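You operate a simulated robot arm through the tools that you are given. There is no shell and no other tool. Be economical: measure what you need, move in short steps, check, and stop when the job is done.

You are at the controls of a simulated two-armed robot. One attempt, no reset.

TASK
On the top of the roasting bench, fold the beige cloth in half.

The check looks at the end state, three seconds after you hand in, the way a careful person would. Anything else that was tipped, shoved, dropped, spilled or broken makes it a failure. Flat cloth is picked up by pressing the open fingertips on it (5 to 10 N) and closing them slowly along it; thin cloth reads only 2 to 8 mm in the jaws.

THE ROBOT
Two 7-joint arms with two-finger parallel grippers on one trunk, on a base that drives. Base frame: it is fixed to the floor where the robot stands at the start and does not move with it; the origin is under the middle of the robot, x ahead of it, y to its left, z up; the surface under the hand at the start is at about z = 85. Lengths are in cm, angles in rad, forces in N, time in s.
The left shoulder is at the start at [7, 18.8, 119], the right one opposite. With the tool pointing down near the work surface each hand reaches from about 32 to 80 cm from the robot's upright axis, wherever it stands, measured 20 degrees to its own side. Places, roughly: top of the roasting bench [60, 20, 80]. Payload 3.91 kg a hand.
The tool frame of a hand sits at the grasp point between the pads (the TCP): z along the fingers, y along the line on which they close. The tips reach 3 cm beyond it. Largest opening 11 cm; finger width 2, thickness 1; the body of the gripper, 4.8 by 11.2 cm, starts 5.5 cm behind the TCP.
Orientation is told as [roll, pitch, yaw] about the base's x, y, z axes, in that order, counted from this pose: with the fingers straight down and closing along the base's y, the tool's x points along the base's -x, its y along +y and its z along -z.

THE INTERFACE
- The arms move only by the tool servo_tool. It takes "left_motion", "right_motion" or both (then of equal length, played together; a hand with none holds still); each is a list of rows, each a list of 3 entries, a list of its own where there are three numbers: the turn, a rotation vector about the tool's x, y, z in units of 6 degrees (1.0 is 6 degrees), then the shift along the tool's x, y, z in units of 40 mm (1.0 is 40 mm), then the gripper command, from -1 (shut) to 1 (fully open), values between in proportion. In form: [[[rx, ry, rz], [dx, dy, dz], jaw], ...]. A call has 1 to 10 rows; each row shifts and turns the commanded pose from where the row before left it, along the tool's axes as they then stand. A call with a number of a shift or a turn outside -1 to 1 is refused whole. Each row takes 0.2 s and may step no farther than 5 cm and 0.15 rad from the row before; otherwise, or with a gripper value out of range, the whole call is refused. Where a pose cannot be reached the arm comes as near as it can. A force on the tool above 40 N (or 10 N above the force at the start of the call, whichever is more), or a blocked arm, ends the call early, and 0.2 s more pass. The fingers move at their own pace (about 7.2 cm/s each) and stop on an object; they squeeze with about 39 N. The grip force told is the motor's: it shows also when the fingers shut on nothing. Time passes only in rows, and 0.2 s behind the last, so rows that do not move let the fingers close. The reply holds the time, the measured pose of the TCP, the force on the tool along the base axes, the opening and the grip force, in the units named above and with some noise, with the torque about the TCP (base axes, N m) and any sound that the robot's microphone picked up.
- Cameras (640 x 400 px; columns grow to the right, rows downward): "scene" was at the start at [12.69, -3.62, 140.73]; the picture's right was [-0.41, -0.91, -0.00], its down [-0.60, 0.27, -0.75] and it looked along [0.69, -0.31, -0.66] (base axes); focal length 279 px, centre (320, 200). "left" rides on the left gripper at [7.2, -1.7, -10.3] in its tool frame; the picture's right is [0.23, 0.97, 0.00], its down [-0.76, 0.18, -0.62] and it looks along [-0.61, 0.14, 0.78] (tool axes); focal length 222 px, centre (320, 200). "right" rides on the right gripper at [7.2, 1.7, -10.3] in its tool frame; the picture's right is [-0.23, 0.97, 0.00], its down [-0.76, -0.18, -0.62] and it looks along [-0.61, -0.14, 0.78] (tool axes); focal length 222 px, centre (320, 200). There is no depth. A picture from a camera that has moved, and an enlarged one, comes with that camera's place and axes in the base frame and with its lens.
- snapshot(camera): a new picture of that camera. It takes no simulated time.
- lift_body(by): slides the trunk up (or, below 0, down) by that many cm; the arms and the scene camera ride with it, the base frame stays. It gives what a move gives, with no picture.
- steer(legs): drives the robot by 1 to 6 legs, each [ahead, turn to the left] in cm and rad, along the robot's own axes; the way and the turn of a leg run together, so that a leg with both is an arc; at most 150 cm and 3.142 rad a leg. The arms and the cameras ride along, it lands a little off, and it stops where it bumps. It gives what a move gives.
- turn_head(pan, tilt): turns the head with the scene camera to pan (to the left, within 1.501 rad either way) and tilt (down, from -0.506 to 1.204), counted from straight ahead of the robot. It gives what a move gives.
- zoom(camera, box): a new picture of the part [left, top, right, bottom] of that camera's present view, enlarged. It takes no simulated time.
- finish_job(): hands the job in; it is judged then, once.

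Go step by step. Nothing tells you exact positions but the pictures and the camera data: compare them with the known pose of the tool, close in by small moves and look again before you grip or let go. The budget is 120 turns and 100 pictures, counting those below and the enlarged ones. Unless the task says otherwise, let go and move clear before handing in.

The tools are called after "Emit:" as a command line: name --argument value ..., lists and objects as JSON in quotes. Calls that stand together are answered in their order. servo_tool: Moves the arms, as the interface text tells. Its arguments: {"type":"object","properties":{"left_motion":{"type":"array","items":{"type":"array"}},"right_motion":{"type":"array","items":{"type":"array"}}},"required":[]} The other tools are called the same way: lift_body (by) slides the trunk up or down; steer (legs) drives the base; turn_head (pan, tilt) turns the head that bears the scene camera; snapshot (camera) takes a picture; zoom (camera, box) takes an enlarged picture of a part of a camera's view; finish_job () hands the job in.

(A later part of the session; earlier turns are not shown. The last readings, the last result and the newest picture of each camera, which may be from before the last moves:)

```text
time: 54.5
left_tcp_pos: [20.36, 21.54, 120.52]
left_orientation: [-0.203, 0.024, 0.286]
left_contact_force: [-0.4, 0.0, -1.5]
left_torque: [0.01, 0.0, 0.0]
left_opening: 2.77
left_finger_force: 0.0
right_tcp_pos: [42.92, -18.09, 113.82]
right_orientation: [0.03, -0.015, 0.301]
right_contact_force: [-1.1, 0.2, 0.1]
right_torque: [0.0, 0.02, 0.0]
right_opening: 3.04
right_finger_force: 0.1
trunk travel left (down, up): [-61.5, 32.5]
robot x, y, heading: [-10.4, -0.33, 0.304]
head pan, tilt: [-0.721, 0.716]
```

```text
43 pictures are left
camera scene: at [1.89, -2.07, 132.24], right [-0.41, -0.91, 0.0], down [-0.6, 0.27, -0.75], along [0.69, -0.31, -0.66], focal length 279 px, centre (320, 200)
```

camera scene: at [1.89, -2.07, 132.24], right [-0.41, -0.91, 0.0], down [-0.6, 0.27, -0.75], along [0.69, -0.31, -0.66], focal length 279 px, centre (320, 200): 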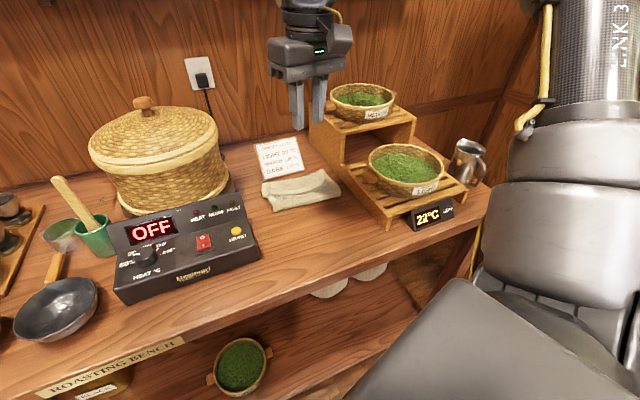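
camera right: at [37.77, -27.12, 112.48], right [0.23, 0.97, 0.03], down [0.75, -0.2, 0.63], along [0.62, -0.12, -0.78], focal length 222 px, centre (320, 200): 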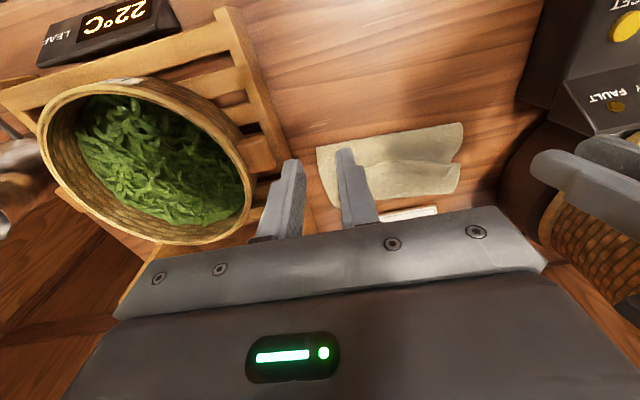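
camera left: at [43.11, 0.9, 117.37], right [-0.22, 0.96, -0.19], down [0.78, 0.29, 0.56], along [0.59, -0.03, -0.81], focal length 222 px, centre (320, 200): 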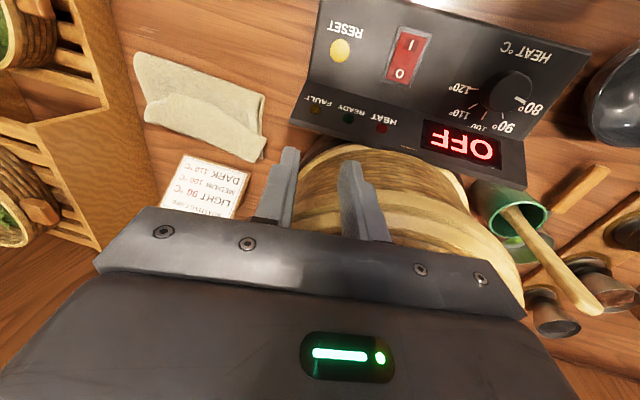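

Now turn the right hand to yaw 0 and go above the hem's middle (x≈57, y≈−20).

Emit:
servo_tool --right_motion '[[[0, 0, 1], [0, 0, 0], -0.45], [[0, 0, 1], [0, 0, 0], -0.45], [[0, 0, 0.87], [0, 0, 0], -0.45], [[0, 0, 0], [-0.7, -0.1, 0.4], -0.45], [[0, 0, 0], [-0.7, -0.1, 0.5], -0.45], [[0, 0, 0], [-0.7, -0.1, 0.5], -0.45], [[0, 0, 0], [-0.7, -0.1, 0.6], -0.45], [[0, 0, 0], [-0.7, -0.1, 0.6], -0.45], [[0, 0, 0], [0, 0, 0], -0.45]]'

Emit:
snapshot --camera "right"

Emit:
zoom --camera "scene" --box '[220, 110, 370, 210]'

```text
time: 56.5
left_tcp_pos: [20.31, 21.51, 120.5]
left_orientation: [-0.201, 0.022, 0.286]
left_contact_force: [-0.5, 0.3, -0.1]
left_torque: [0.0, -0.05, -0.02]
left_opening: 2.75
left_finger_force: 0.1
right_tcp_pos: [56.95, -19.77, 103.67]
right_orientation: [0.033, -0.007, 0.0]
right_contact_force: [-0.3, 0.3, -0.1]
right_torque: [0.04, 0.01, 0.0]
right_opening: 3.02
right_finger_force: 0.1
trunk travel left (down, up): [-61.5, 32.5]
robot x, y, heading: [-10.42, 0.21, 0.299]
head pan, tilt: [-0.721, 0.716]
```

```text
42 pictures are left
camera right: at [49.57, -18.42, 113.88], right [0.23, 0.97, 0.03], down [0.76, -0.2, 0.62], along [0.61, -0.12, -0.78], focal length 222 px, centre (320, 200)
```

right: 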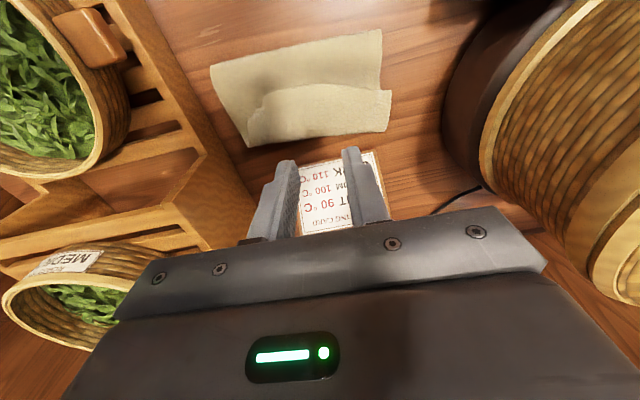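

```text
4.00 times, centred on (295, 160) of scene
camera zoom: at [1.77, -2.09, 132.26], right [-0.41, -0.91, 0.0], down [-0.6, 0.27, -0.76], along [0.69, -0.31, -0.66], focal length 1115 px, centre (420, 360)
```

zoom: 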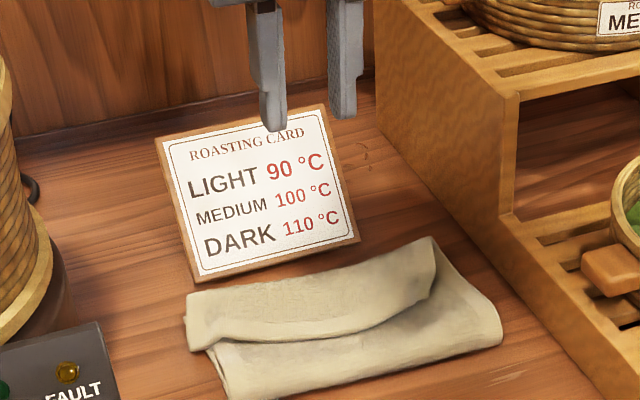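

Full freedom here. The hem edge is at x≈55 in the middle; I lower onto the hem at (56.4, −19).

Emit:
servo_tool --right_motion '[[[-0.3, 0, 0], [0.14, 0.2, 0.6], -0.45], [[0, 0, 0], [0, 0, 0.8], -0.45], [[0, 0, 0], [0, 0, 0.8], -0.45], [[0, 0, 0], [0, 0, 0.8], -0.45], [[0, 0, 0], [0, 0, 0.2], -0.45], [[0, 0, 0], [0, 0, 0], -0.45]]'

Emit:
snapshot --camera "right"

```text
time: 58.0
left_tcp_pos: [20.34, 21.44, 120.4]
left_orientation: [-0.199, 0.023, 0.286]
left_contact_force: [0.2, -1.1, -0.3]
left_torque: [-0.01, 0.0, 0.0]
left_opening: 2.73
left_finger_force: 0.0
right_tcp_pos: [56.61, -18.14, 90.73]
right_orientation: [0.064, -0.005, 0.0]
right_contact_force: [0.0, 0.0, -0.6]
right_torque: [0.0, 0.02, -0.01]
right_opening: 3.05
right_finger_force: 0.1
trunk travel left (down, up): [-61.5, 32.5]
robot x, y, heading: [-10.21, 0.08, 0.296]
head pan, tilt: [-0.721, 0.716]
```

```text
40 pictures are left
camera right: at [49.19, -17.15, 101.07], right [0.23, 0.97, 0.06], down [0.76, -0.22, 0.61], along [0.61, -0.09, -0.79], focal length 222 px, centre (320, 200)
```

right: 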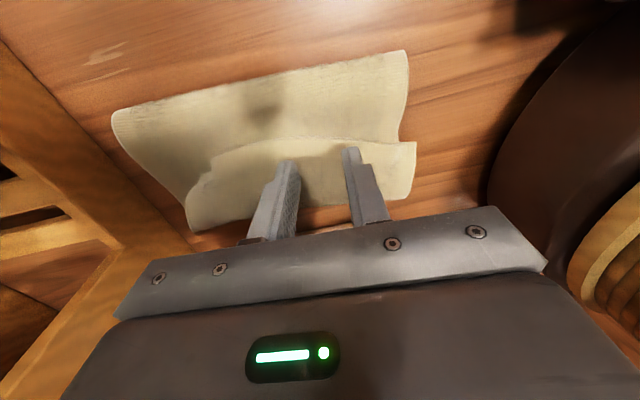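

Position good. Level the roll and lower to contact.

Emit:
servo_tool --right_motion '[[[0.6, 0, 0], [0, -0.1, 0.1], -0.45], [[0, 0, 0], [0, 0, 0.1], -0.45], [[0, 0, 0], [0, 0, 0.08], -0.45], [[0, 0, 0], [0, 0, 0.06], -0.45], [[0, 0, 0], [0, 0, 0], -0.45]]'

```text
time: 59.1
left_tcp_pos: [20.41, 21.65, 120.44]
left_orientation: [-0.199, 0.024, 0.286]
left_contact_force: [-0.3, 0.2, 0.8]
left_torque: [0.02, 0.02, 0.01]
left_opening: 2.73
left_finger_force: 0.0
right_tcp_pos: [56.52, -18.58, 89.24]
right_orientation: [0.002, -0.006, -0.002]
right_contact_force: [-0.3, -0.1, 0.9]
right_torque: [0.03, -0.01, -0.01]
right_opening: 3.03
right_finger_force: 0.1
trunk travel left (down, up): [-61.5, 32.5]
robot x, y, heading: [-10.59, -0.08, 0.295]
head pan, tilt: [-0.721, 0.716]
```

Emit:
servo_tool --right_motion '[[[0, 0, 0], [0, 0, 0.05], -0.45], [[0, 0, 0], [0, 0, 0.04], -0.45], [[0, 0, 0], [0, 0, 0], -0.45]]'

```text
time: 60.0
left_tcp_pos: [20.32, 21.63, 120.51]
left_orientation: [-0.201, 0.023, 0.286]
left_contact_force: [0.8, -0.2, 0.7]
left_torque: [-0.04, -0.01, -0.03]
left_opening: 2.76
left_finger_force: 0.0
right_tcp_pos: [56.41, -18.53, 89.04]
right_orientation: [0.001, -0.004, -0.003]
right_contact_force: [0.7, -0.9, 4.7]
right_torque: [-0.03, -0.04, 0.0]
right_opening: 3.03
right_finger_force: 0.1
trunk travel left (down, up): [-61.5, 32.5]
robot x, y, heading: [-10.47, -0.04, 0.298]
head pan, tilt: [-0.721, 0.716]
```

Contact at 4.7 N. Close slowly on the hem layer.

Emit:
servo_tool --right_motion '[[[0, 0, 0], [0, 0, 0], -0.52], [[0, 0, 0], [0, 0, 0], -0.58], [[0, 0, 0], [0, 0, 0], -0.64], [[0, 0, 0], [0, 0, 0], -0.7], [[0, 0, 0], [0, 0, 0], -0.76], [[0, 0, 0], [0, 0, 0], -0.82], [[0, 0, 0], [0, 0, 0], -0.88], [[0, 0, 0], [0, 0, 0], -0.94], [[0, 0, 0], [0, 0, 0], -1], [[0, 0, 0], [0, 0, 0], -1]]'

Emit:
servo_tool --right_motion '[[[0, 0, 0], [0, 0, 0], -1], [[0, 0, 0], [0.1, 0, -0.15], -1], [[0, 0, 0], [0.2, 0, -0.25], -1], [[0, 0, 0], [0.3, 0, -0.25], -1], [[0, 0, 0], [0, 0, 0], -1]]'

Emit:
zoom --camera "scene" --box '[220, 110, 370, 210]'

Emit:
snapshot --camera "right"

```text
time: 62.1
left_tcp_pos: [20.28, 21.58, 120.53]
left_orientation: [-0.199, 0.022, 0.286]
left_contact_force: [0.8, 0.0, -0.8]
left_torque: [-0.02, 0.06, -0.01]
left_opening: 2.74
left_finger_force: 0.1
right_tcp_pos: [56.39, -18.36, 89.0]
right_orientation: [0.003, -0.005, -0.002]
right_contact_force: [0.0, -0.7, 4.3]
right_torque: [0.01, -0.03, 0.03]
right_opening: 0.66
right_finger_force: 39.0
trunk travel left (down, up): [-61.5, 32.5]
robot x, y, heading: [-10.32, -0.09, 0.3]
head pan, tilt: [-0.721, 0.716]
```

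```text
time: 63.4
left_tcp_pos: [20.43, 21.57, 120.42]
left_orientation: [-0.198, 0.023, 0.284]
left_contact_force: [0.9, -1.4, -0.2]
left_torque: [0.0, 0.01, 0.0]
left_opening: 2.73
left_finger_force: 0.1
right_tcp_pos: [53.94, -18.58, 91.5]
right_orientation: [0.002, -0.005, -0.003]
right_contact_force: [0.6, -0.2, -0.3]
right_torque: [-0.02, -0.01, 0.0]
right_opening: 0.66
right_finger_force: 39.3
trunk travel left (down, up): [-61.5, 32.5]
robot x, y, heading: [-10.21, 0.29, 0.298]
head pan, tilt: [-0.721, 0.716]
```

```text
4.00 times, centred on (295, 160) of scene
camera zoom: at [1.96, -2.1, 132.23], right [-0.41, -0.91, 0.0], down [-0.6, 0.27, -0.75], along [0.69, -0.31, -0.66], focal length 1115 px, centre (420, 360)
```

zoom: 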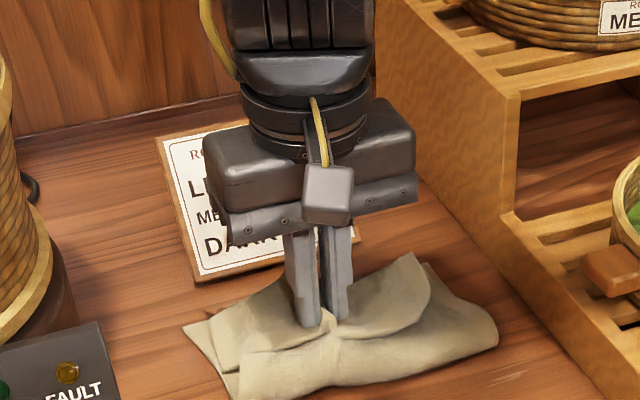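

```text
38 pictures are left
camera right: at [46.79, -16.99, 101.72], right [0.23, 0.97, 0.0], down [0.76, -0.18, 0.63], along [0.61, -0.14, -0.78], focal length 222 px, centre (320, 200)
```

right: 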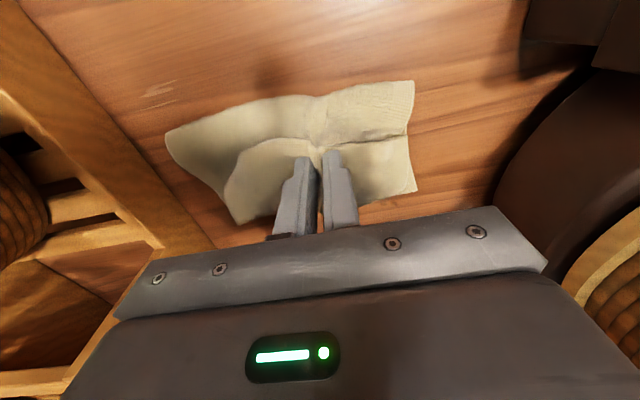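

It took two layers (6.6 mm). I put it back down, release, and will instead grip a corner of the hem where it stands free.

Emit:
servo_tool --right_motion '[[[0, 0, 0], [-0.3, 0, 0.2], -1], [[0, 0, 0], [-0.3, 0, 0.25], -1], [[0, 0, 0], [0, 0, 0.1], -0.9], [[0, 0, 0], [0, 0, 0], -0.7], [[0, 0, 0], [0, 0, 0], -0.5], [[0, 0, 0], [0, 0, 0], -0.45], [[0, 0, 0], [0, 0, -0.3], -0.45], [[0, 0, 0], [0, 0, -0.7], -0.45], [[0, 0, 0], [0.5, 0, -0.7], -0.45], [[0, 0, 0], [0.5, 0, 0], -0.45]]'

Emit:
snapshot --camera "right"

Emit:
zoom --camera "scene" --box '[220, 110, 370, 210]'

```text
time: 65.5
left_tcp_pos: [20.37, 21.56, 120.47]
left_orientation: [-0.2, 0.021, 0.285]
left_contact_force: [-0.2, -0.5, -0.8]
left_torque: [0.0, 0.0, -0.02]
left_opening: 2.73
left_finger_force: 0.0
right_tcp_pos: [52.45, -18.59, 96.23]
right_orientation: [-0.001, -0.004, 0.0]
right_contact_force: [0.7, 0.0, 0.1]
right_torque: [-0.02, 0.03, 0.0]
right_opening: 3.05
right_finger_force: 0.0
trunk travel left (down, up): [-61.5, 32.5]
robot x, y, heading: [-10.29, -0.08, 0.3]
head pan, tilt: [-0.721, 0.716]
```

```text
37 pictures are left
camera right: at [45.1, -17.05, 106.44], right [0.23, 0.97, 0.0], down [0.76, -0.18, 0.63], along [0.61, -0.14, -0.78], focal length 222 px, centre (320, 200)
```

right: 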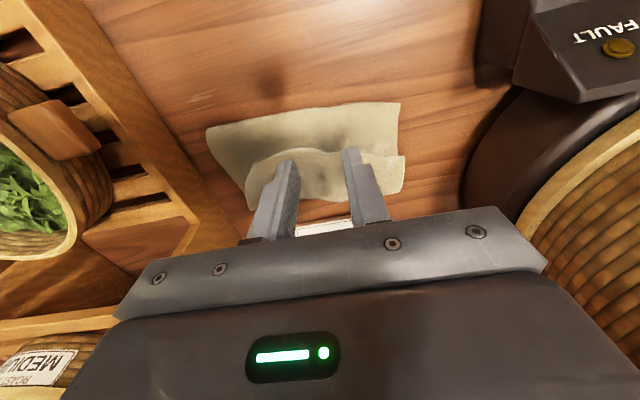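

```text
4.00 times, centred on (295, 160) of scene
camera zoom: at [1.9, -2.15, 132.24], right [-0.41, -0.91, 0.0], down [-0.6, 0.27, -0.75], along [0.69, -0.31, -0.66], focal length 1115 px, centre (420, 360)
```

zoom: 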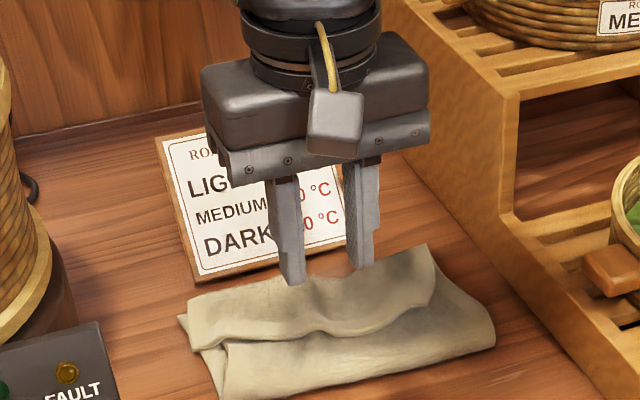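

Retry with the trick of rising a few millimetres once a ruck has formed, so only the top layer is taken.

Emit:
servo_tool --right_motion '[[[0, 0, 0], [-0.5, -0.12, 0], -0.45], [[0, 0, 0], [-0.48, -0.1, 0.6], -0.45], [[0, 0, 0], [0, 0, 0.6], -0.45], [[0, 0, 0], [0, 0, 0.4], -0.45], [[0, 0, 0], [0, 0, 0.1], -0.45], [[0, 0, 0], [0, 0, 0], -0.45]]'

```text
time: 67.0
left_tcp_pos: [20.44, 21.5, 120.58]
left_orientation: [-0.201, 0.023, 0.288]
left_contact_force: [-0.6, -0.1, -0.3]
left_torque: [0.02, -0.03, -0.02]
left_opening: 2.76
left_finger_force: 0.0
right_tcp_pos: [56.32, -19.55, 89.27]
right_orientation: [0.001, -0.006, -0.001]
right_contact_force: [0.0, 0.3, 1.7]
right_torque: [0.0, -0.03, -0.03]
right_opening: 3.02
right_finger_force: 0.1
trunk travel left (down, up): [-61.5, 32.5]
robot x, y, heading: [-10.4, 0.14, 0.299]
head pan, tilt: [-0.721, 0.716]
```

Emit:
servo_tool --right_motion '[[[0, 0, 0], [0, 0, 0], -0.52], [[0, 0, 0], [0, 0, 0], -0.58], [[0, 0, 0], [0, 0, 0], -0.64], [[0, 0, 0], [0, 0, -0.02], -0.7], [[0, 0, 0], [0, 0, -0.03], -0.76], [[0, 0, 0], [0, 0, -0.03], -0.82], [[0, 0, 0], [0, 0, -0.03], -0.88], [[0, 0, 0], [0, 0, 0], -0.94], [[0, 0, 0], [0, 0, 0], -1], [[0, 0, 0], [0, 0, 0], -1]]'

Emit:
servo_tool --right_motion '[[[0, 0, 0], [0, 0, 0], -1], [[0, 0, 0], [0.05, 0, -0.2], -1], [[0, 0, 0], [0.1, 0, -0.25], -1], [[0, 0, 0], [0, 0, 0], -1]]'

Emit:
zoom --camera "scene" --box '[220, 110, 370, 210]'

```text
time: 69.2
left_tcp_pos: [20.44, 21.52, 120.61]
left_orientation: [-0.197, 0.021, 0.286]
left_contact_force: [0.4, 0.9, -0.5]
left_torque: [-0.01, 0.03, 0.02]
left_opening: 2.79
left_finger_force: 0.0
right_tcp_pos: [56.44, -19.43, 89.76]
right_orientation: [0.0, -0.004, -0.001]
right_contact_force: [0.3, 0.8, -0.8]
right_torque: [-0.03, 0.05, -0.03]
right_opening: 0.56
right_finger_force: 39.4
trunk travel left (down, up): [-61.5, 32.5]
robot x, y, heading: [-10.63, -0.19, 0.305]
head pan, tilt: [-0.721, 0.716]
```

```text
time: 70.2
left_tcp_pos: [20.51, 21.41, 120.47]
left_orientation: [-0.199, 0.025, 0.286]
left_contact_force: [0.8, -0.9, 0.0]
left_torque: [0.0, -0.01, 0.0]
left_opening: 2.74
left_finger_force: 0.0
right_tcp_pos: [55.73, -19.57, 91.52]
right_orientation: [0.001, -0.005, -0.001]
right_contact_force: [0.3, -0.6, 0.0]
right_torque: [0.02, 0.0, -0.01]
right_opening: 0.57
right_finger_force: 38.7
trunk travel left (down, up): [-61.5, 32.5]
robot x, y, heading: [-10.65, -0.07, 0.297]
head pan, tilt: [-0.721, 0.716]
```

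```text
4.00 times, centred on (295, 160) of scene
camera zoom: at [1.95, -2.1, 132.23], right [-0.41, -0.91, 0.0], down [-0.6, 0.27, -0.75], along [0.69, -0.31, -0.66], focal length 1115 px, centre (420, 360)
```

zoom: 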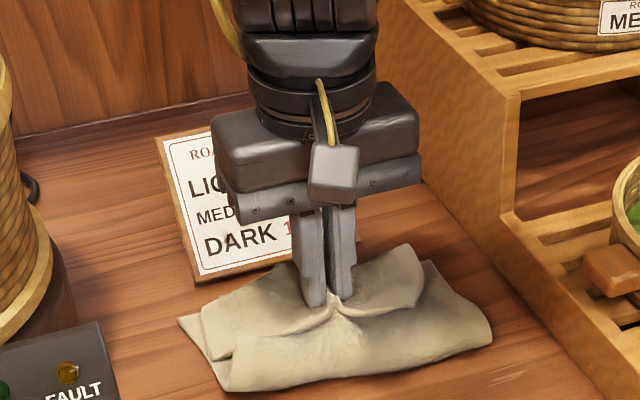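

Lift a bit more to see which layers came along.

Emit:
servo_tool --right_motion '[[[0, 0, 0], [0.15, 0, -0.3], -1], [[0, 0, 0], [0.15, 0, -0.3], -1], [[0, 0, 0], [0.2, 0, -0.2], -1], [[0, 0, 0], [0, 0, 0], -1]]'

Emit:
zoom --camera "scene" --box '[220, 110, 370, 210]'

Emit:
snapshot --camera "right"

```text
time: 71.2
left_tcp_pos: [20.41, 21.51, 120.45]
left_orientation: [-0.197, 0.024, 0.285]
left_contact_force: [-0.3, 0.3, 0.0]
left_torque: [0.01, -0.02, 0.01]
left_opening: 2.75
left_finger_force: 0.1
right_tcp_pos: [53.69, -19.43, 94.76]
right_orientation: [0.001, -0.007, 0.001]
right_contact_force: [0.0, -0.6, 0.1]
right_torque: [0.01, 0.02, -0.04]
right_opening: 0.58
right_finger_force: 39.2
trunk travel left (down, up): [-61.5, 32.5]
robot x, y, heading: [-10.57, -0.05, 0.298]
head pan, tilt: [-0.721, 0.716]
```

```text
4.00 times, centred on (295, 160) of scene
camera zoom: at [1.94, -2.09, 132.24], right [-0.41, -0.91, 0.0], down [-0.6, 0.27, -0.75], along [0.69, -0.31, -0.66], focal length 1115 px, centre (420, 360)
```

zoom: 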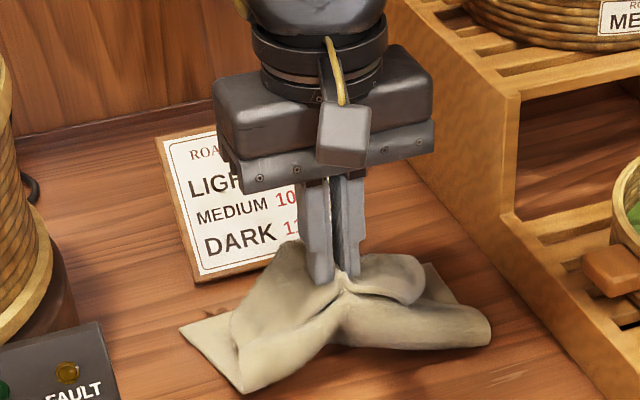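

```text
33 pictures are left
camera right: at [46.5, -17.86, 104.94], right [0.23, 0.97, 0.0], down [0.76, -0.18, 0.63], along [0.61, -0.14, -0.78], focal length 222 px, centre (320, 200)
```

right: 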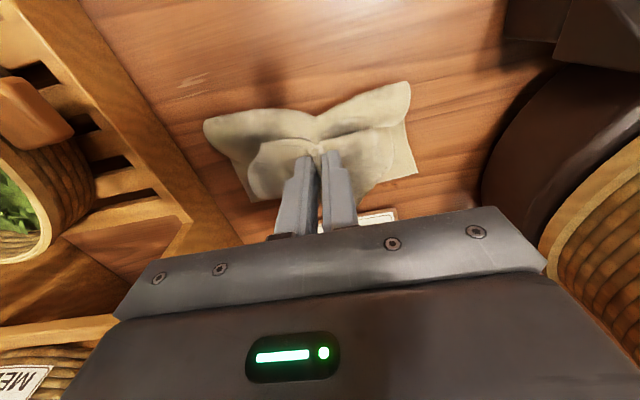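

The pinch holds the top layer and the hem together. I'll use that: swing it back toward the robot and lay it down low, so the loop trails behind on top and the free edge ends up pointing toward me, on bare wood.

Emit:
servo_tool --right_motion '[[[0, 0, 0], [0.45, 0, -0.1], -1], [[0, 0, 0], [0.45, 0, 0], -1], [[0, 0, 0], [0.45, 0, 0.2], -1], [[0, 0, 0], [0.45, 0, 0.35], -1], [[0, 0, 0], [0.4, 0, 0.4], -1], [[0, 0, 0], [0.3, 0, 0.35], -1], [[0, 0, 0], [0.2, 0, 0.1], -1], [[0, 0, 0], [0, 0, 0], -1]]'

Emit:
zoom --camera "scene" --box '[220, 120, 370, 220]'

Emit:
snapshot --camera "right"

```text
time: 73.0
left_tcp_pos: [20.4, 21.41, 120.54]
left_orientation: [-0.199, 0.021, 0.286]
left_contact_force: [-1.6, 0.3, 0.9]
left_torque: [-0.03, -0.02, 0.0]
left_opening: 2.74
left_finger_force: 0.1
right_tcp_pos: [43.87, -19.62, 89.9]
right_orientation: [0.003, -0.003, 0.001]
right_contact_force: [-0.1, 0.3, 1.0]
right_torque: [0.02, 0.02, -0.02]
right_opening: 0.54
right_finger_force: 39.1
right hand out of reach, approached as far as the arm can: row 7
trunk travel left (down, up): [-61.5, 32.5]
robot x, y, heading: [-10.8, -0.24, 0.3]
head pan, tilt: [-0.721, 0.716]
```

```text
4.00 times, centred on (295, 170) of scene
camera zoom: at [1.96, -2.17, 132.23], right [-0.41, -0.91, 0.0], down [-0.6, 0.27, -0.75], along [0.69, -0.31, -0.66], focal length 1115 px, centre (420, 320)
```

zoom: 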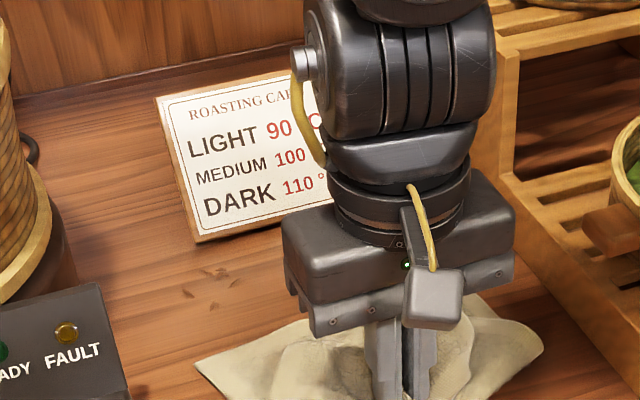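

```text
31 pictures are left
camera right: at [36.57, -18.01, 100.06], right [0.23, 0.97, 0.0], down [0.76, -0.18, 0.62], along [0.61, -0.14, -0.78], focal length 222 px, centre (320, 200)
```

right: 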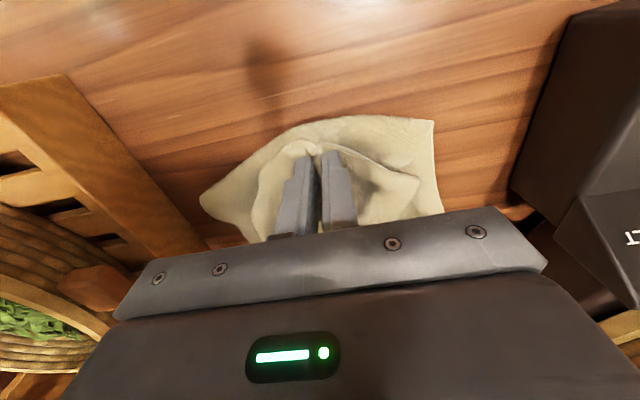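

Emit:
zoom --camera "scene" --box '[230, 170, 380, 270]'

```text
4.00 times, centred on (305, 220) of scene
camera zoom: at [1.96, -2.17, 132.23], right [-0.41, -0.91, 0.0], down [-0.6, 0.27, -0.75], along [0.69, -0.31, -0.66], focal length 1115 px, centre (380, 120)
```

zoom: 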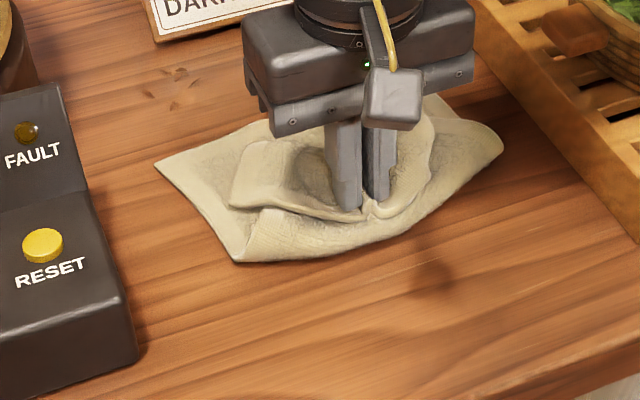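

The whole cloth slid toward me, which at least brings it into open space. I release here, rise, and look at the lie.

Emit:
servo_tool --right_motion '[[[0, 0, 0], [0, 0, 0.1], -0.9], [[0, 0, 0], [0, 0, 0], -0.7], [[0, 0, 0], [0, 0, 0], -0.5], [[0, 0, 0], [0, 0, -0.3], -0.45], [[0, 0, 0], [0, 0, -0.8], -0.45], [[0, 0, 0], [0, -0.5, -0.9], -0.45], [[0, 0, 0], [0, -0.9, -0.9], -0.45], [[0, 0, 0], [0, -0.9, -0.9], -0.45], [[0, 0, 0], [0, -0.9, -0.5], -0.45], [[0, 0, 0], [0, 0, 0], -0.45]]'

Emit:
zoom --camera "scene" --box '[220, 150, 370, 250]'

```text
refused: row 7 steps farther than a row can; nothing moved
```

```text
4.00 times, centred on (295, 200) of scene
camera zoom: at [1.96, -2.17, 132.23], right [-0.41, -0.91, 0.0], down [-0.6, 0.27, -0.75], along [0.69, -0.31, -0.66], focal length 1115 px, centre (420, 200)
```

zoom: 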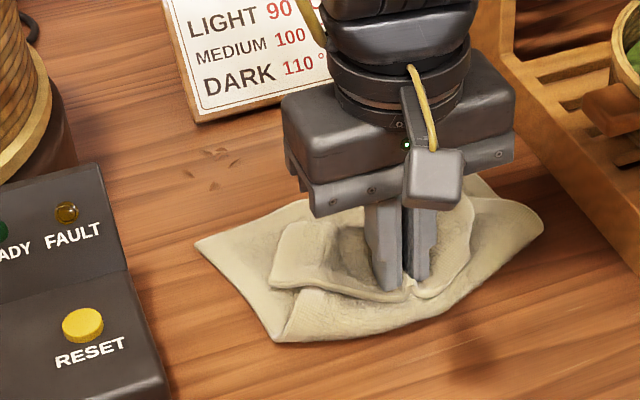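

Still gripped. Better: lift it high at once so the long part hangs free, then lay it down while drawing back. That yields a Z-shape with the free edge on top, protruding toward me.

Emit:
servo_tool --right_motion '[[[0, 0, 0], [-0.3, 0, -0.6], -1], [[0, 0, 0], [-0.4, 0, -0.75], -1], [[0, 0, 0], [-0.4, 0, -0.75], -1], [[0, 0, 0], [-0.5, 0, -0.75], -1], [[0, 0, 0], [-0.5, 0, -0.75], -1], [[0, 0, 0], [-0.5, 0, -0.5], -1], [[0, 0, 0], [-0.4, 0, -0.1], -1], [[0, 0, 0], [0, 0, 0], -1], [[0, 0, 0], [0, 0, 0], -1]]'

Emit:
zoom --camera "scene" --box '[190, 60, 430, 220]'

```text
time: 75.0
left_tcp_pos: [20.39, 21.5, 120.45]
left_orientation: [-0.198, 0.024, 0.286]
left_contact_force: [-1.3, 0.4, -0.3]
left_torque: [0.0, 0.01, -0.02]
left_opening: 2.76
left_finger_force: 0.0
right_tcp_pos: [55.04, -20.2, 106.07]
right_orientation: [0.006, -0.006, -0.001]
right_contact_force: [0.0, -0.2, 0.2]
right_torque: [0.02, -0.02, -0.04]
right_opening: 0.56
right_finger_force: 39.1
right hand out of reach, approached as far as the arm can: row 7
trunk travel left (down, up): [-61.5, 32.5]
robot x, y, heading: [-10.15, -0.22, 0.295]
head pan, tilt: [-0.721, 0.716]
```

```text
2.50 times, centred on (310, 140) of scene
camera zoom: at [1.96, -2.11, 132.23], right [-0.41, -0.91, 0.0], down [-0.6, 0.27, -0.75], along [0.69, -0.31, -0.66], focal length 697 px, centre (345, 350)
```

zoom: 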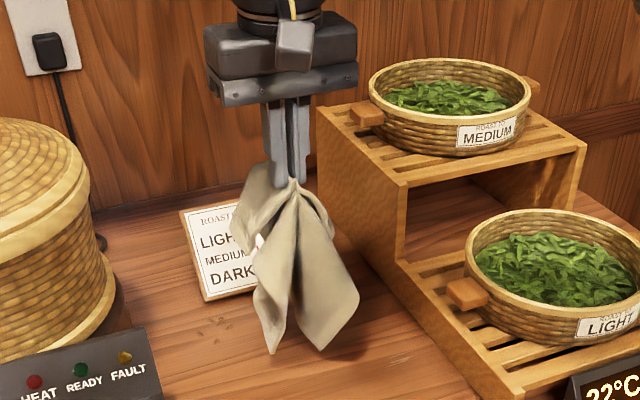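

It hangs as expected. Lay it down while drawing back toward the robot.

Emit:
servo_tool --right_motion '[[[0, 0, 0], [0.3, 0, 0.5], -1], [[0, 0, 0], [0.55, 0, 0.6], -1], [[0, 0, 0], [0.65, 0, 0.6], -1], [[0, 0, 0], [0.65, 0, 0.6], -1], [[0, 0, 0], [0.65, 0, 0.6], -1], [[0, 0, 0], [0.6, 0, 0.55], -1], [[0, 0, 0], [0.3, 0, 0.45], -1], [[0, 0, 0], [0, 0, 0], -1]]'

Emit:
zoom --camera "scene" --box '[200, 130, 400, 260]'

```text
time: 76.8
left_tcp_pos: [20.34, 21.52, 120.56]
left_orientation: [-0.199, 0.022, 0.287]
left_contact_force: [-0.6, -0.3, -0.8]
left_torque: [0.05, 0.02, 0.0]
left_opening: 2.76
left_finger_force: 0.0
right_tcp_pos: [42.17, -22.23, 90.29]
right_orientation: [0.002, -0.005, 0.0]
right_contact_force: [-1.2, 1.9, 5.6]
right_torque: [0.04, 0.0, -0.03]
right_opening: 0.56
right_finger_force: 39.1
right hand out of reach, approached as far as the arm can: row 6, 7
trunk travel left (down, up): [-61.5, 32.5]
robot x, y, heading: [-10.59, -0.17, 0.298]
head pan, tilt: [-0.721, 0.716]
```

```text
3.08 times, centred on (300, 195) of scene
camera zoom: at [1.95, -2.12, 132.24], right [-0.41, -0.91, 0.0], down [-0.6, 0.27, -0.75], along [0.69, -0.31, -0.66], focal length 858 px, centre (382, 215)
```

zoom: 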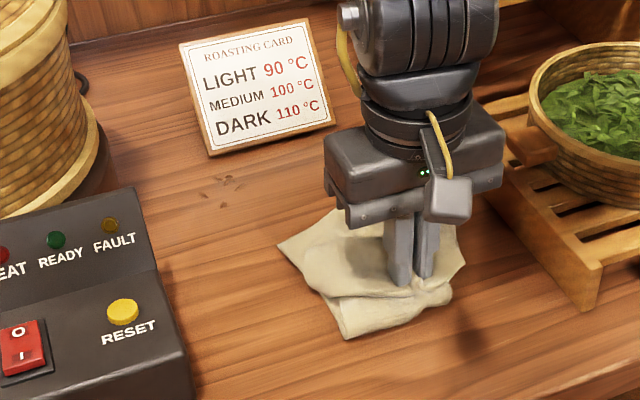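

Release here and clear the hand to see what I've got.

Emit:
servo_tool --right_motion '[[[0, 0, 0], [0, 0, 0], -0.9], [[0, 0, 0], [0, 0, 0], -0.7], [[0, 0, 0], [0, 0, 0], -0.5], [[0, 0, 0], [0, 0, -0.3], -0.45], [[0, 0, 0], [0, 0, -0.8], -0.45], [[0, 0, 0], [0, -0.4, -0.9], -0.45], [[0, 0, 0], [0, -0.5, -0.8], -0.45], [[0, 0, 0], [0, -0.7, -0.8], -0.45], [[0, 0, 0], [0, -0.9, -0.4], -0.45], [[0, 0, 0], [0, 0, 0], -0.45]]'

Emit:
zoom --camera "scene" --box '[230, 150, 380, 250]'

```text
time: 79.0
left_tcp_pos: [20.43, 21.52, 120.49]
left_orientation: [-0.202, 0.023, 0.288]
left_contact_force: [-0.4, 0.2, -0.6]
left_torque: [0.02, 0.0, 0.01]
left_opening: 2.73
left_finger_force: 0.1
right_tcp_pos: [42.01, -32.47, 106.3]
right_orientation: [0.001, -0.003, 0.0]
right_contact_force: [-0.1, -0.2, -0.8]
right_torque: [0.01, -0.01, 0.01]
right_opening: 3.03
right_finger_force: 0.1
trunk travel left (down, up): [-61.5, 32.5]
robot x, y, heading: [-10.55, -0.19, 0.297]
head pan, tilt: [-0.721, 0.716]
```

```text
4.00 times, centred on (305, 200) of scene
camera zoom: at [1.98, -2.04, 132.23], right [-0.41, -0.91, 0.0], down [-0.6, 0.27, -0.75], along [0.69, -0.31, -0.66], focal length 1115 px, centre (380, 200)
```

zoom: 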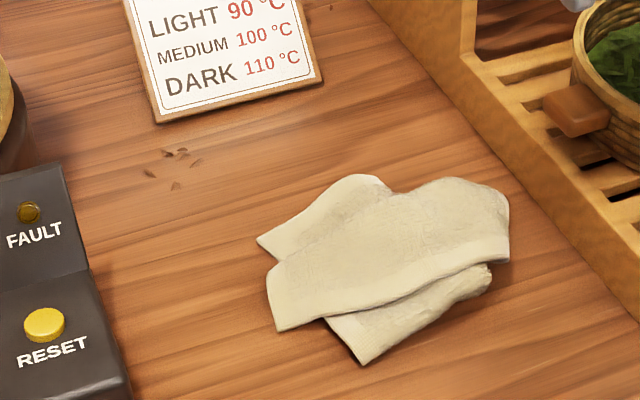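

The original near edge now lies on top, pointing toward me, with both corners accessible ((43,−14) and (42,−28)). If I hold those two corners, lift high and let it hang open, I can lay it down folded in half with the edge naturally facing the right way. Turn back to heading 0 so both arms can work.

Emit:
steer --legs '[[0, -0.3]]'

Emit:
turn_head --pan -0.422 --tilt 0.716

```text
time: 80.3
left_tcp_pos: [25.5, 11.14, 120.51]
left_orientation: [-0.2, 0.023, -0.02]
left_contact_force: [0.0, -0.2, 0.4]
left_torque: [-0.01, 0.0, 0.04]
left_opening: 2.75
left_finger_force: 0.1
right_tcp_pos: [29.57, -46.75, 106.33]
right_orientation: [0.003, -0.005, -0.306]
right_contact_force: [-0.5, 0.3, 0.0]
right_torque: [-0.02, 0.02, 0.0]
right_opening: 3.03
right_finger_force: 0.1
trunk travel left (down, up): [-61.5, 32.5]
robot x, y, heading: [-10.56, -0.05, -0.006]
head pan, tilt: [-0.721, 0.716]
```

```text
time: 81.1
left_tcp_pos: [25.49, 11.15, 120.56]
left_orientation: [-0.199, 0.022, -0.018]
left_contact_force: [0.2, 0.3, 0.0]
left_torque: [0.01, -0.02, -0.02]
left_opening: 2.74
left_finger_force: 0.1
right_tcp_pos: [29.71, -46.81, 106.32]
right_orientation: [0.002, -0.006, -0.308]
right_contact_force: [-0.1, 0.9, 0.1]
right_torque: [-0.02, -0.03, 0.02]
right_opening: 2.99
right_finger_force: 0.0
trunk travel left (down, up): [-61.5, 32.5]
robot x, y, heading: [-10.14, 0.0, -0.008]
head pan, tilt: [-0.422, 0.716]
```

Bring both hands above the corners, levelled.

Emit:
servo_tool --left_motion '[[[-1, 0, 0], [0, 0, 0], -0.45], [[-1, 0, 0], [0, 0, 0], -0.45], [[0, 0, 0], [-0.4, -0.9, 0.1], -0.45], [[0, 0, 0], [-0.5, -0.9, 0.2], -0.45], [[0, 0, 0], [-0.5, -0.9, 0.2], -0.45], [[0, 0, 0], [-0.6, -0.9, 0.4], -0.45], [[0, 0, 0], [-0.6, -0.9, 0.4], -0.45], [[0, 0, 0], [-0.7, -0.9, 0.4], -0.45], [[0, 0, 0], [-0.7, -0.7, 0.5], -0.45], [[0, 0, 0], [-0.6, -0.3, 0.8], -0.45]]' --right_motion '[[[0, 0, -1], [0, 0, 0], -0.45], [[0, 0, -1], [0, 0, 0], -0.45], [[0, 0, -0.9], [0, 0, 0], -0.45], [[0, 0, 0], [-0.3, 0.6, 0], -0.45], [[0, 0, 0], [-0.4, 0.7, 0], -0.45], [[0, 0, 0], [-0.5, 0.7, 0], -0.45], [[0, 0, 0], [-0.5, 0.7, 0], -0.45], [[0, 0, 0], [-0.5, 0.7, 0.3], -0.45], [[0, 0, 0], [-0.5, 0.7, 0.4], -0.45], [[0, 0, 0], [-0.4, 0.4, 0.4], -0.45]]'

Emit:
snapshot --camera "left"

Emit:
snapshot --camera "right"

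```text
time: 83.5
left_tcp_pos: [42.99, -8.33, 109.68]
left_orientation: [-0.064, 0.023, 0.038]
left_contact_force: [0.1, -0.1, -0.4]
left_torque: [0.03, -0.04, -0.01]
left_opening: 3.02
left_finger_force: 0.1
left hand out of reach, approached as far as the arm can: row 9, 10
right_tcp_pos: [41.78, -28.64, 102.09]
right_orientation: [0.001, -0.008, -0.004]
right_contact_force: [-0.2, 1.0, 0.2]
right_torque: [0.03, -0.06, -0.01]
right_opening: 3.07
right_finger_force: 0.0
trunk travel left (down, up): [-61.5, 32.5]
robot x, y, heading: [-10.44, 0.39, -0.005]
head pan, tilt: [-0.422, 0.716]
stopped in row 10 (left hand): the arm was blocked; the commanded pose is now the measured one
```

```text
25 pictures are left
camera left: at [35.89, -9.45, 120.25], right [-0.27, 0.96, -0.06], down [0.77, 0.25, 0.59], along [0.58, 0.11, -0.8], focal length 222 px, centre (320, 200)
```

left: 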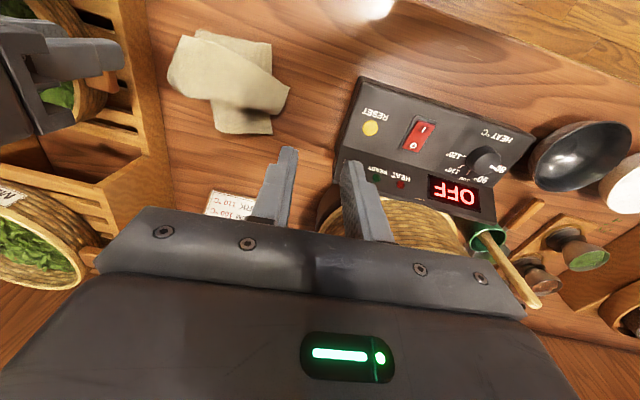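

```text
24 pictures are left
camera right: at [34.58, -27.11, 112.32], right [0.23, 0.97, 0.0], down [0.76, -0.18, 0.63], along [0.61, -0.14, -0.78], focal length 222 px, centre (320, 200)
```

right: 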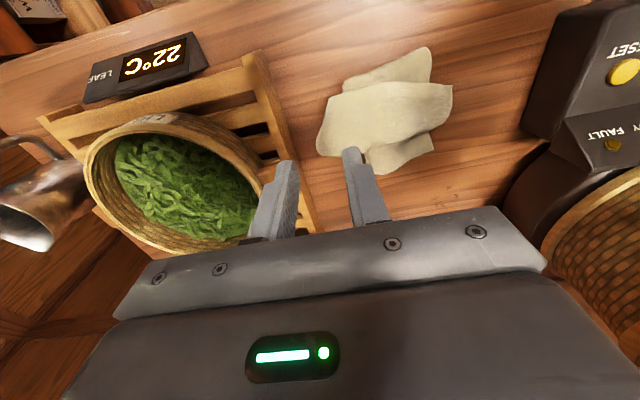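

The left arm reaches best when the target is closer to the robot. Retract both hands, then drive forward so the corners come within easy reach.

Emit:
servo_tool --left_motion '[[[0, 0, 0], [0.6, 0, 0], -0.45], [[0, 0, 0], [0.7, 0, 0], -0.45], [[-0.6, 0, 0.4], [0.7, -0.2, 0], -0.45], [[0, 0, 0], [0.6, -0.4, 0], -0.45], [[0, 0, 0], [0, -0.4, 0.5], -0.45], [[0, 0, 0], [0, -0.4, 0.5], -0.45], [[0, 0, 0], [0, 0, 0], -0.45]]' --right_motion '[[[0, 0, 0], [0.5, 0, 0], -0.45], [[0, 0, 0], [0.6, 0, 0], -0.45], [[0, 0, 0], [0.6, 0, 0], -0.45], [[0, 0, 0], [0, 0, 0], -0.45], [[0, 0, 0], [0, 0, 0], -0.45], [[0, 0, 0], [0, 0, 0], -0.45], [[0, 0, 0], [0, 0, 0], -0.45]]'

```text
time: 85.3
left_tcp_pos: [34.57, -12.64, 109.68]
left_orientation: [-0.087, 0.01, 0.044]
left_contact_force: [-0.7, -0.5, 0.0]
left_torque: [-0.01, 0.0, -0.02]
left_opening: 3.0
left_finger_force: 0.0
right_tcp_pos: [35.3, -28.69, 101.77]
right_orientation: [-0.001, -0.007, -0.005]
right_contact_force: [0.3, -1.0, 0.5]
right_torque: [-0.01, 0.02, -0.02]
right_opening: 3.01
right_finger_force: 0.1
trunk travel left (down, up): [-61.5, 32.5]
robot x, y, heading: [-10.81, 0.17, -0.01]
head pan, tilt: [-0.422, 0.716]
stopped in row 7 (left hand): the arm was blocked; the commanded pose is now the measured one
```

The left arm is blocked from descending; look at the scene.

Emit:
snapshot --camera "scene"

```text
23 pictures are left
camera scene: at [2.1, -3.69, 132.24], right [-0.42, -0.91, 0.0], down [-0.6, 0.27, -0.75], along [0.69, -0.31, -0.66], focal length 279 px, centre (320, 200)
```

scene: 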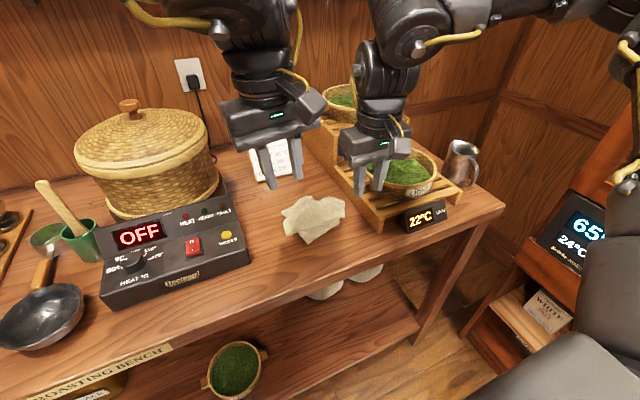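

The left forearm seems folded up under the head. I unwind it: up and out to where it began, then come back in.

Emit:
servo_tool --left_motion '[[[0, 0, 0], [0, 0.5, -0.5], -0.45], [[0, 0, 0], [0, 0.8, -0.6], -0.45], [[0, 0, 0], [-0.2, 0.9, -0.6], -0.45], [[0, 0, 0], [-0.3, 0.9, -0.6], -0.45], [[0, 0, 0], [-0.5, 0.9, -0.6], -0.45], [[0, 0, 0], [-0.6, 0.9, -0.5], -0.45], [[0, 0, 0], [-0.6, 0.9, 0], -0.45], [[0, 0, 0], [-0.6, 0.9, 0], -0.45], [[0, 0, 0], [-0.3, 0.5, 0], -0.45], [[0, 0, 0], [0, 0, 0], -0.45]]'

Emit:
snapshot --camera "scene"

```text
time: 87.5
left_tcp_pos: [39.89, 10.84, 118.22]
left_orientation: [-0.084, 0.008, 0.044]
left_contact_force: [-0.3, 0.2, 0.2]
left_torque: [0.04, 0.02, 0.01]
left_opening: 3.02
left_finger_force: 0.0
left hand out of reach, approached as far as the arm can: row 7, 8, 9
right_tcp_pos: [35.39, -28.66, 101.82]
right_orientation: [0.0, -0.005, -0.004]
right_contact_force: [0.0, -0.1, -0.1]
right_torque: [-0.02, 0.02, -0.02]
right_opening: 3.03
right_finger_force: 0.0
trunk travel left (down, up): [-61.5, 32.5]
robot x, y, heading: [-10.79, 0.19, -0.007]
head pan, tilt: [-0.422, 0.716]
```

```text
22 pictures are left
camera scene: at [2.09, -3.71, 132.24], right [-0.42, -0.91, 0.0], down [-0.6, 0.27, -0.75], along [0.69, -0.31, -0.66], focal length 279 px, centre (320, 200)
```

scene: 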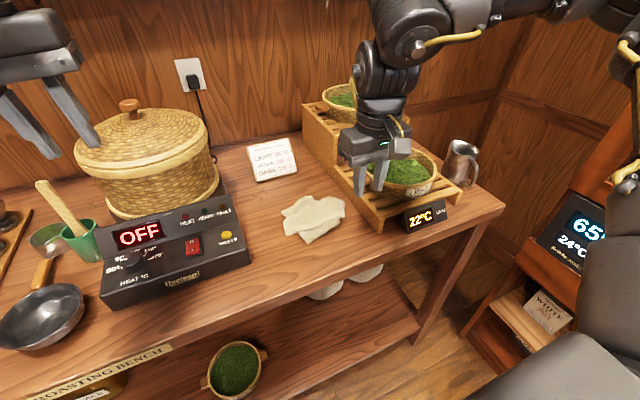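

Now retract slightly, drive forward 7 cm, and bring the left hand in again along the original route.

Emit:
servo_tool --left_motion '[[[0, 0, 0], [0.5, -0.3, 0], -0.45], [[-0.7, 0, 0.4], [0.5, -0.5, 0], -0.45], [[0, 0, 0], [0.3, -0.5, 0], -0.45]]'

Emit:
steer --legs '[[7, 0]]'

Emit:
servo_tool --left_motion '[[[0, 0, 0], [0, -0.8, 0], -0.45], [[0, 0, 0], [0, -0.8, 0], -0.45], [[0, 0, 0], [0, -0.8, 0], -0.45], [[0, 0, 0], [0, -0.8, 0], -0.45], [[0, 0, 0], [0, -0.6, 0.3], -0.45], [[0, 0, 0], [0, 0, 0.8], -0.45], [[0, 0, 0], [0, 0, 0.8], -0.45], [[0, 0, 0], [0, 0, 0], -0.45]]'

```text
time: 88.3
left_tcp_pos: [34.77, 5.61, 118.45]
left_orientation: [-0.009, 0.008, -0.001]
left_contact_force: [0.2, 0.0, 0.5]
left_torque: [-0.01, -0.02, 0.01]
left_opening: 3.06
left_finger_force: 0.1
right_tcp_pos: [35.42, -28.56, 101.86]
right_orientation: [0.0, -0.004, -0.003]
right_contact_force: [-0.3, 0.7, 0.1]
right_torque: [0.0, 0.0, -0.01]
right_opening: 3.08
right_finger_force: 0.1
trunk travel left (down, up): [-61.5, 32.5]
robot x, y, heading: [-10.31, -0.11, -0.006]
head pan, tilt: [-0.422, 0.716]
```

```text
time: 89.3
left_tcp_pos: [41.22, 5.64, 118.78]
left_orientation: [-0.009, 0.001, -0.004]
left_contact_force: [-1.5, -0.3, -0.2]
left_torque: [-0.02, -0.04, 0.0]
left_opening: 3.03
left_finger_force: 0.0
right_tcp_pos: [41.89, -28.66, 102.14]
right_orientation: [0.0, -0.011, -0.005]
right_contact_force: [-0.4, -0.1, 0.8]
right_torque: [0.01, -0.04, -0.02]
right_opening: 3.02
right_finger_force: 0.0
trunk travel left (down, up): [-61.5, 32.5]
robot x, y, heading: [-3.38, 0.22, -0.004]
head pan, tilt: [-0.422, 0.716]
```

```text
time: 91.2
left_tcp_pos: [41.66, -9.43, 111.4]
left_orientation: [-0.017, 0.002, 0.001]
left_contact_force: [0.8, 0.0, 0.2]
left_torque: [0.0, 0.0, 0.02]
left_opening: 3.01
left_finger_force: 0.1
right_tcp_pos: [42.33, -28.67, 101.92]
right_orientation: [0.0, -0.005, -0.007]
right_contact_force: [0.2, 0.2, 0.0]
right_torque: [-0.01, 0.0, -0.01]
right_opening: 3.02
right_finger_force: 0.1
trunk travel left (down, up): [-61.5, 32.5]
robot x, y, heading: [-3.27, -0.13, -0.008]
head pan, tilt: [-0.422, 0.716]
```

Unblocked. Come down near the corners and check with the cameras.

Emit:
servo_tool --left_motion '[[[0, 0, 0], [-0.2, -0.6, 0.5], -0.6], [[0, 0, 0], [-0.2, -0.5, 0.8], -0.6], [[0, 0, 0], [-0.1, -0.25, 0.9], -0.6], [[0, 0, 0], [0, 0, 0.9], -0.6], [[0, 0, 0], [0, 0, 0.9], -0.6], [[0, 0, 0], [0, 0, 0], -0.6]]' --right_motion '[[[0, 0, 0], [0, 0, 0.4], -0.6], [[0, 0, 0], [0, 0, 0.4], -0.6], [[0, 0, 0], [0, 0, 0.4], -0.6], [[0, 0, 0], [0, 0, 0.4], -0.6], [[0, 0, 0], [0, 0, 0.4], -0.6], [[0, 0, 0], [0, 0, 0], -0.6]]'

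Emit:
snapshot --camera "left"

Emit:
snapshot --camera "right"

```text
time: 92.5
left_tcp_pos: [43.26, -14.67, 94.86]
left_orientation: [-0.005, 0.006, 0.0]
left_contact_force: [-0.5, -0.3, 0.0]
left_torque: [-0.02, 0.0, 0.0]
left_opening: 2.17
left_finger_force: 0.1
left hand out of reach, approached as far as the arm can: row 3
right_tcp_pos: [42.37, -28.67, 93.99]
right_orientation: [-0.001, -0.006, -0.006]
right_contact_force: [-0.6, 0.5, -0.1]
right_torque: [-0.06, -0.03, 0.0]
right_opening: 2.16
right_finger_force: 0.0
trunk travel left (down, up): [-61.5, 32.5]
robot x, y, heading: [-3.67, 0.25, -0.008]
head pan, tilt: [-0.422, 0.716]
```

```text
21 pictures are left
camera left: at [35.93, -16.21, 105.21], right [-0.23, 0.97, 0.0], down [0.77, 0.18, 0.62], along [0.6, 0.14, -0.79], focal length 222 px, centre (320, 200)
```

left: 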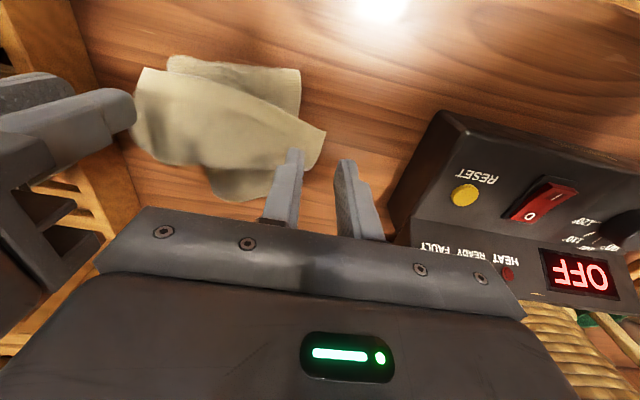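

```text
20 pictures are left
camera right: at [35.01, -26.99, 104.16], right [0.23, 0.97, 0.0], down [0.76, -0.18, 0.63], along [0.61, -0.14, -0.78], focal length 222 px, centre (320, 200)
```

right: 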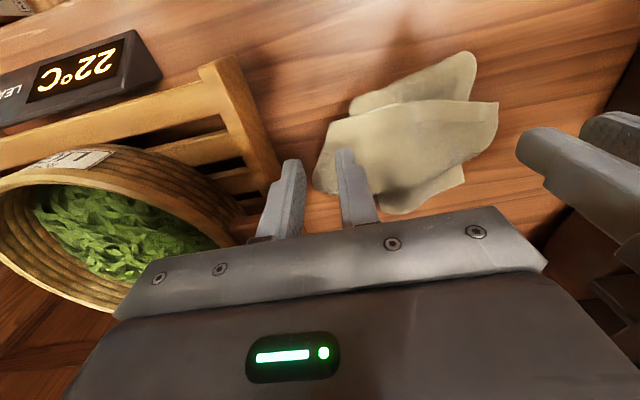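

Left corner of the edge is at (42.8, −14.0), with about 2.8 cm of single layer over bare wood. Grip it first with the left hand: move to (44, −15.2) and lower.

Emit:
servo_tool --left_motion '[[[0, 0, 0], [-0.18, -0.13, 0.4], -0.6], [[0, 0, 0], [0, 0, 0.5], -0.6], [[0, 0, 0], [0, 0, 0.3], -0.6], [[0, 0, 0], [0, 0, 0.2], -0.6], [[0, 0, 0], [0, 0, 0.1], -0.6], [[0, 0, 0], [0, 0, 0], -0.6]]'

```text
time: 94.0
left_tcp_pos: [43.6, -14.6, 89.11]
left_orientation: [-0.01, 0.006, -0.002]
left_contact_force: [0.0, -0.8, 0.7]
left_torque: [-0.02, -0.03, 0.03]
left_opening: 2.19
left_finger_force: 0.2
left hand out of reach, approached as far as the arm can: row 1
right_tcp_pos: [42.47, -28.58, 93.89]
right_orientation: [-0.001, -0.006, -0.007]
right_contact_force: [-0.2, 0.0, 0.6]
right_torque: [-0.01, 0.0, -0.03]
right_opening: 2.21
right_finger_force: 0.1
trunk travel left (down, up): [-61.5, 32.5]
robot x, y, heading: [-3.67, -0.08, -0.002]
head pan, tilt: [-0.422, 0.716]
```

Emit:
servo_tool --left_motion '[[[0, 0, 0], [-0.08, -0.15, 0], -0.6], [[0, 0, 0], [0, 0, 0.08], -0.6], [[0, 0, 0], [0, 0, 0.06], -0.6], [[0, 0, 0], [0, 0, 0.05], -0.6], [[0, 0, 0], [0, 0, 0], -0.6]]'

```text
time: 95.2
left_tcp_pos: [43.52, -14.57, 88.5]
left_orientation: [-0.013, 0.003, -0.002]
left_contact_force: [0.5, -0.9, 13.9]
left_torque: [-0.37, -0.08, -0.05]
left_opening: 2.29
left_finger_force: 0.8
left hand out of reach, approached as far as the arm can: row 1
right_tcp_pos: [42.36, -28.66, 93.97]
right_orientation: [0.0, -0.005, -0.004]
right_contact_force: [0.4, -0.2, -1.0]
right_torque: [0.03, 0.02, 0.01]
right_opening: 2.21
right_finger_force: 0.1
trunk travel left (down, up): [-61.5, 32.5]
robot x, y, heading: [-3.3, -0.02, -0.01]
head pan, tilt: [-0.422, 0.716]
```

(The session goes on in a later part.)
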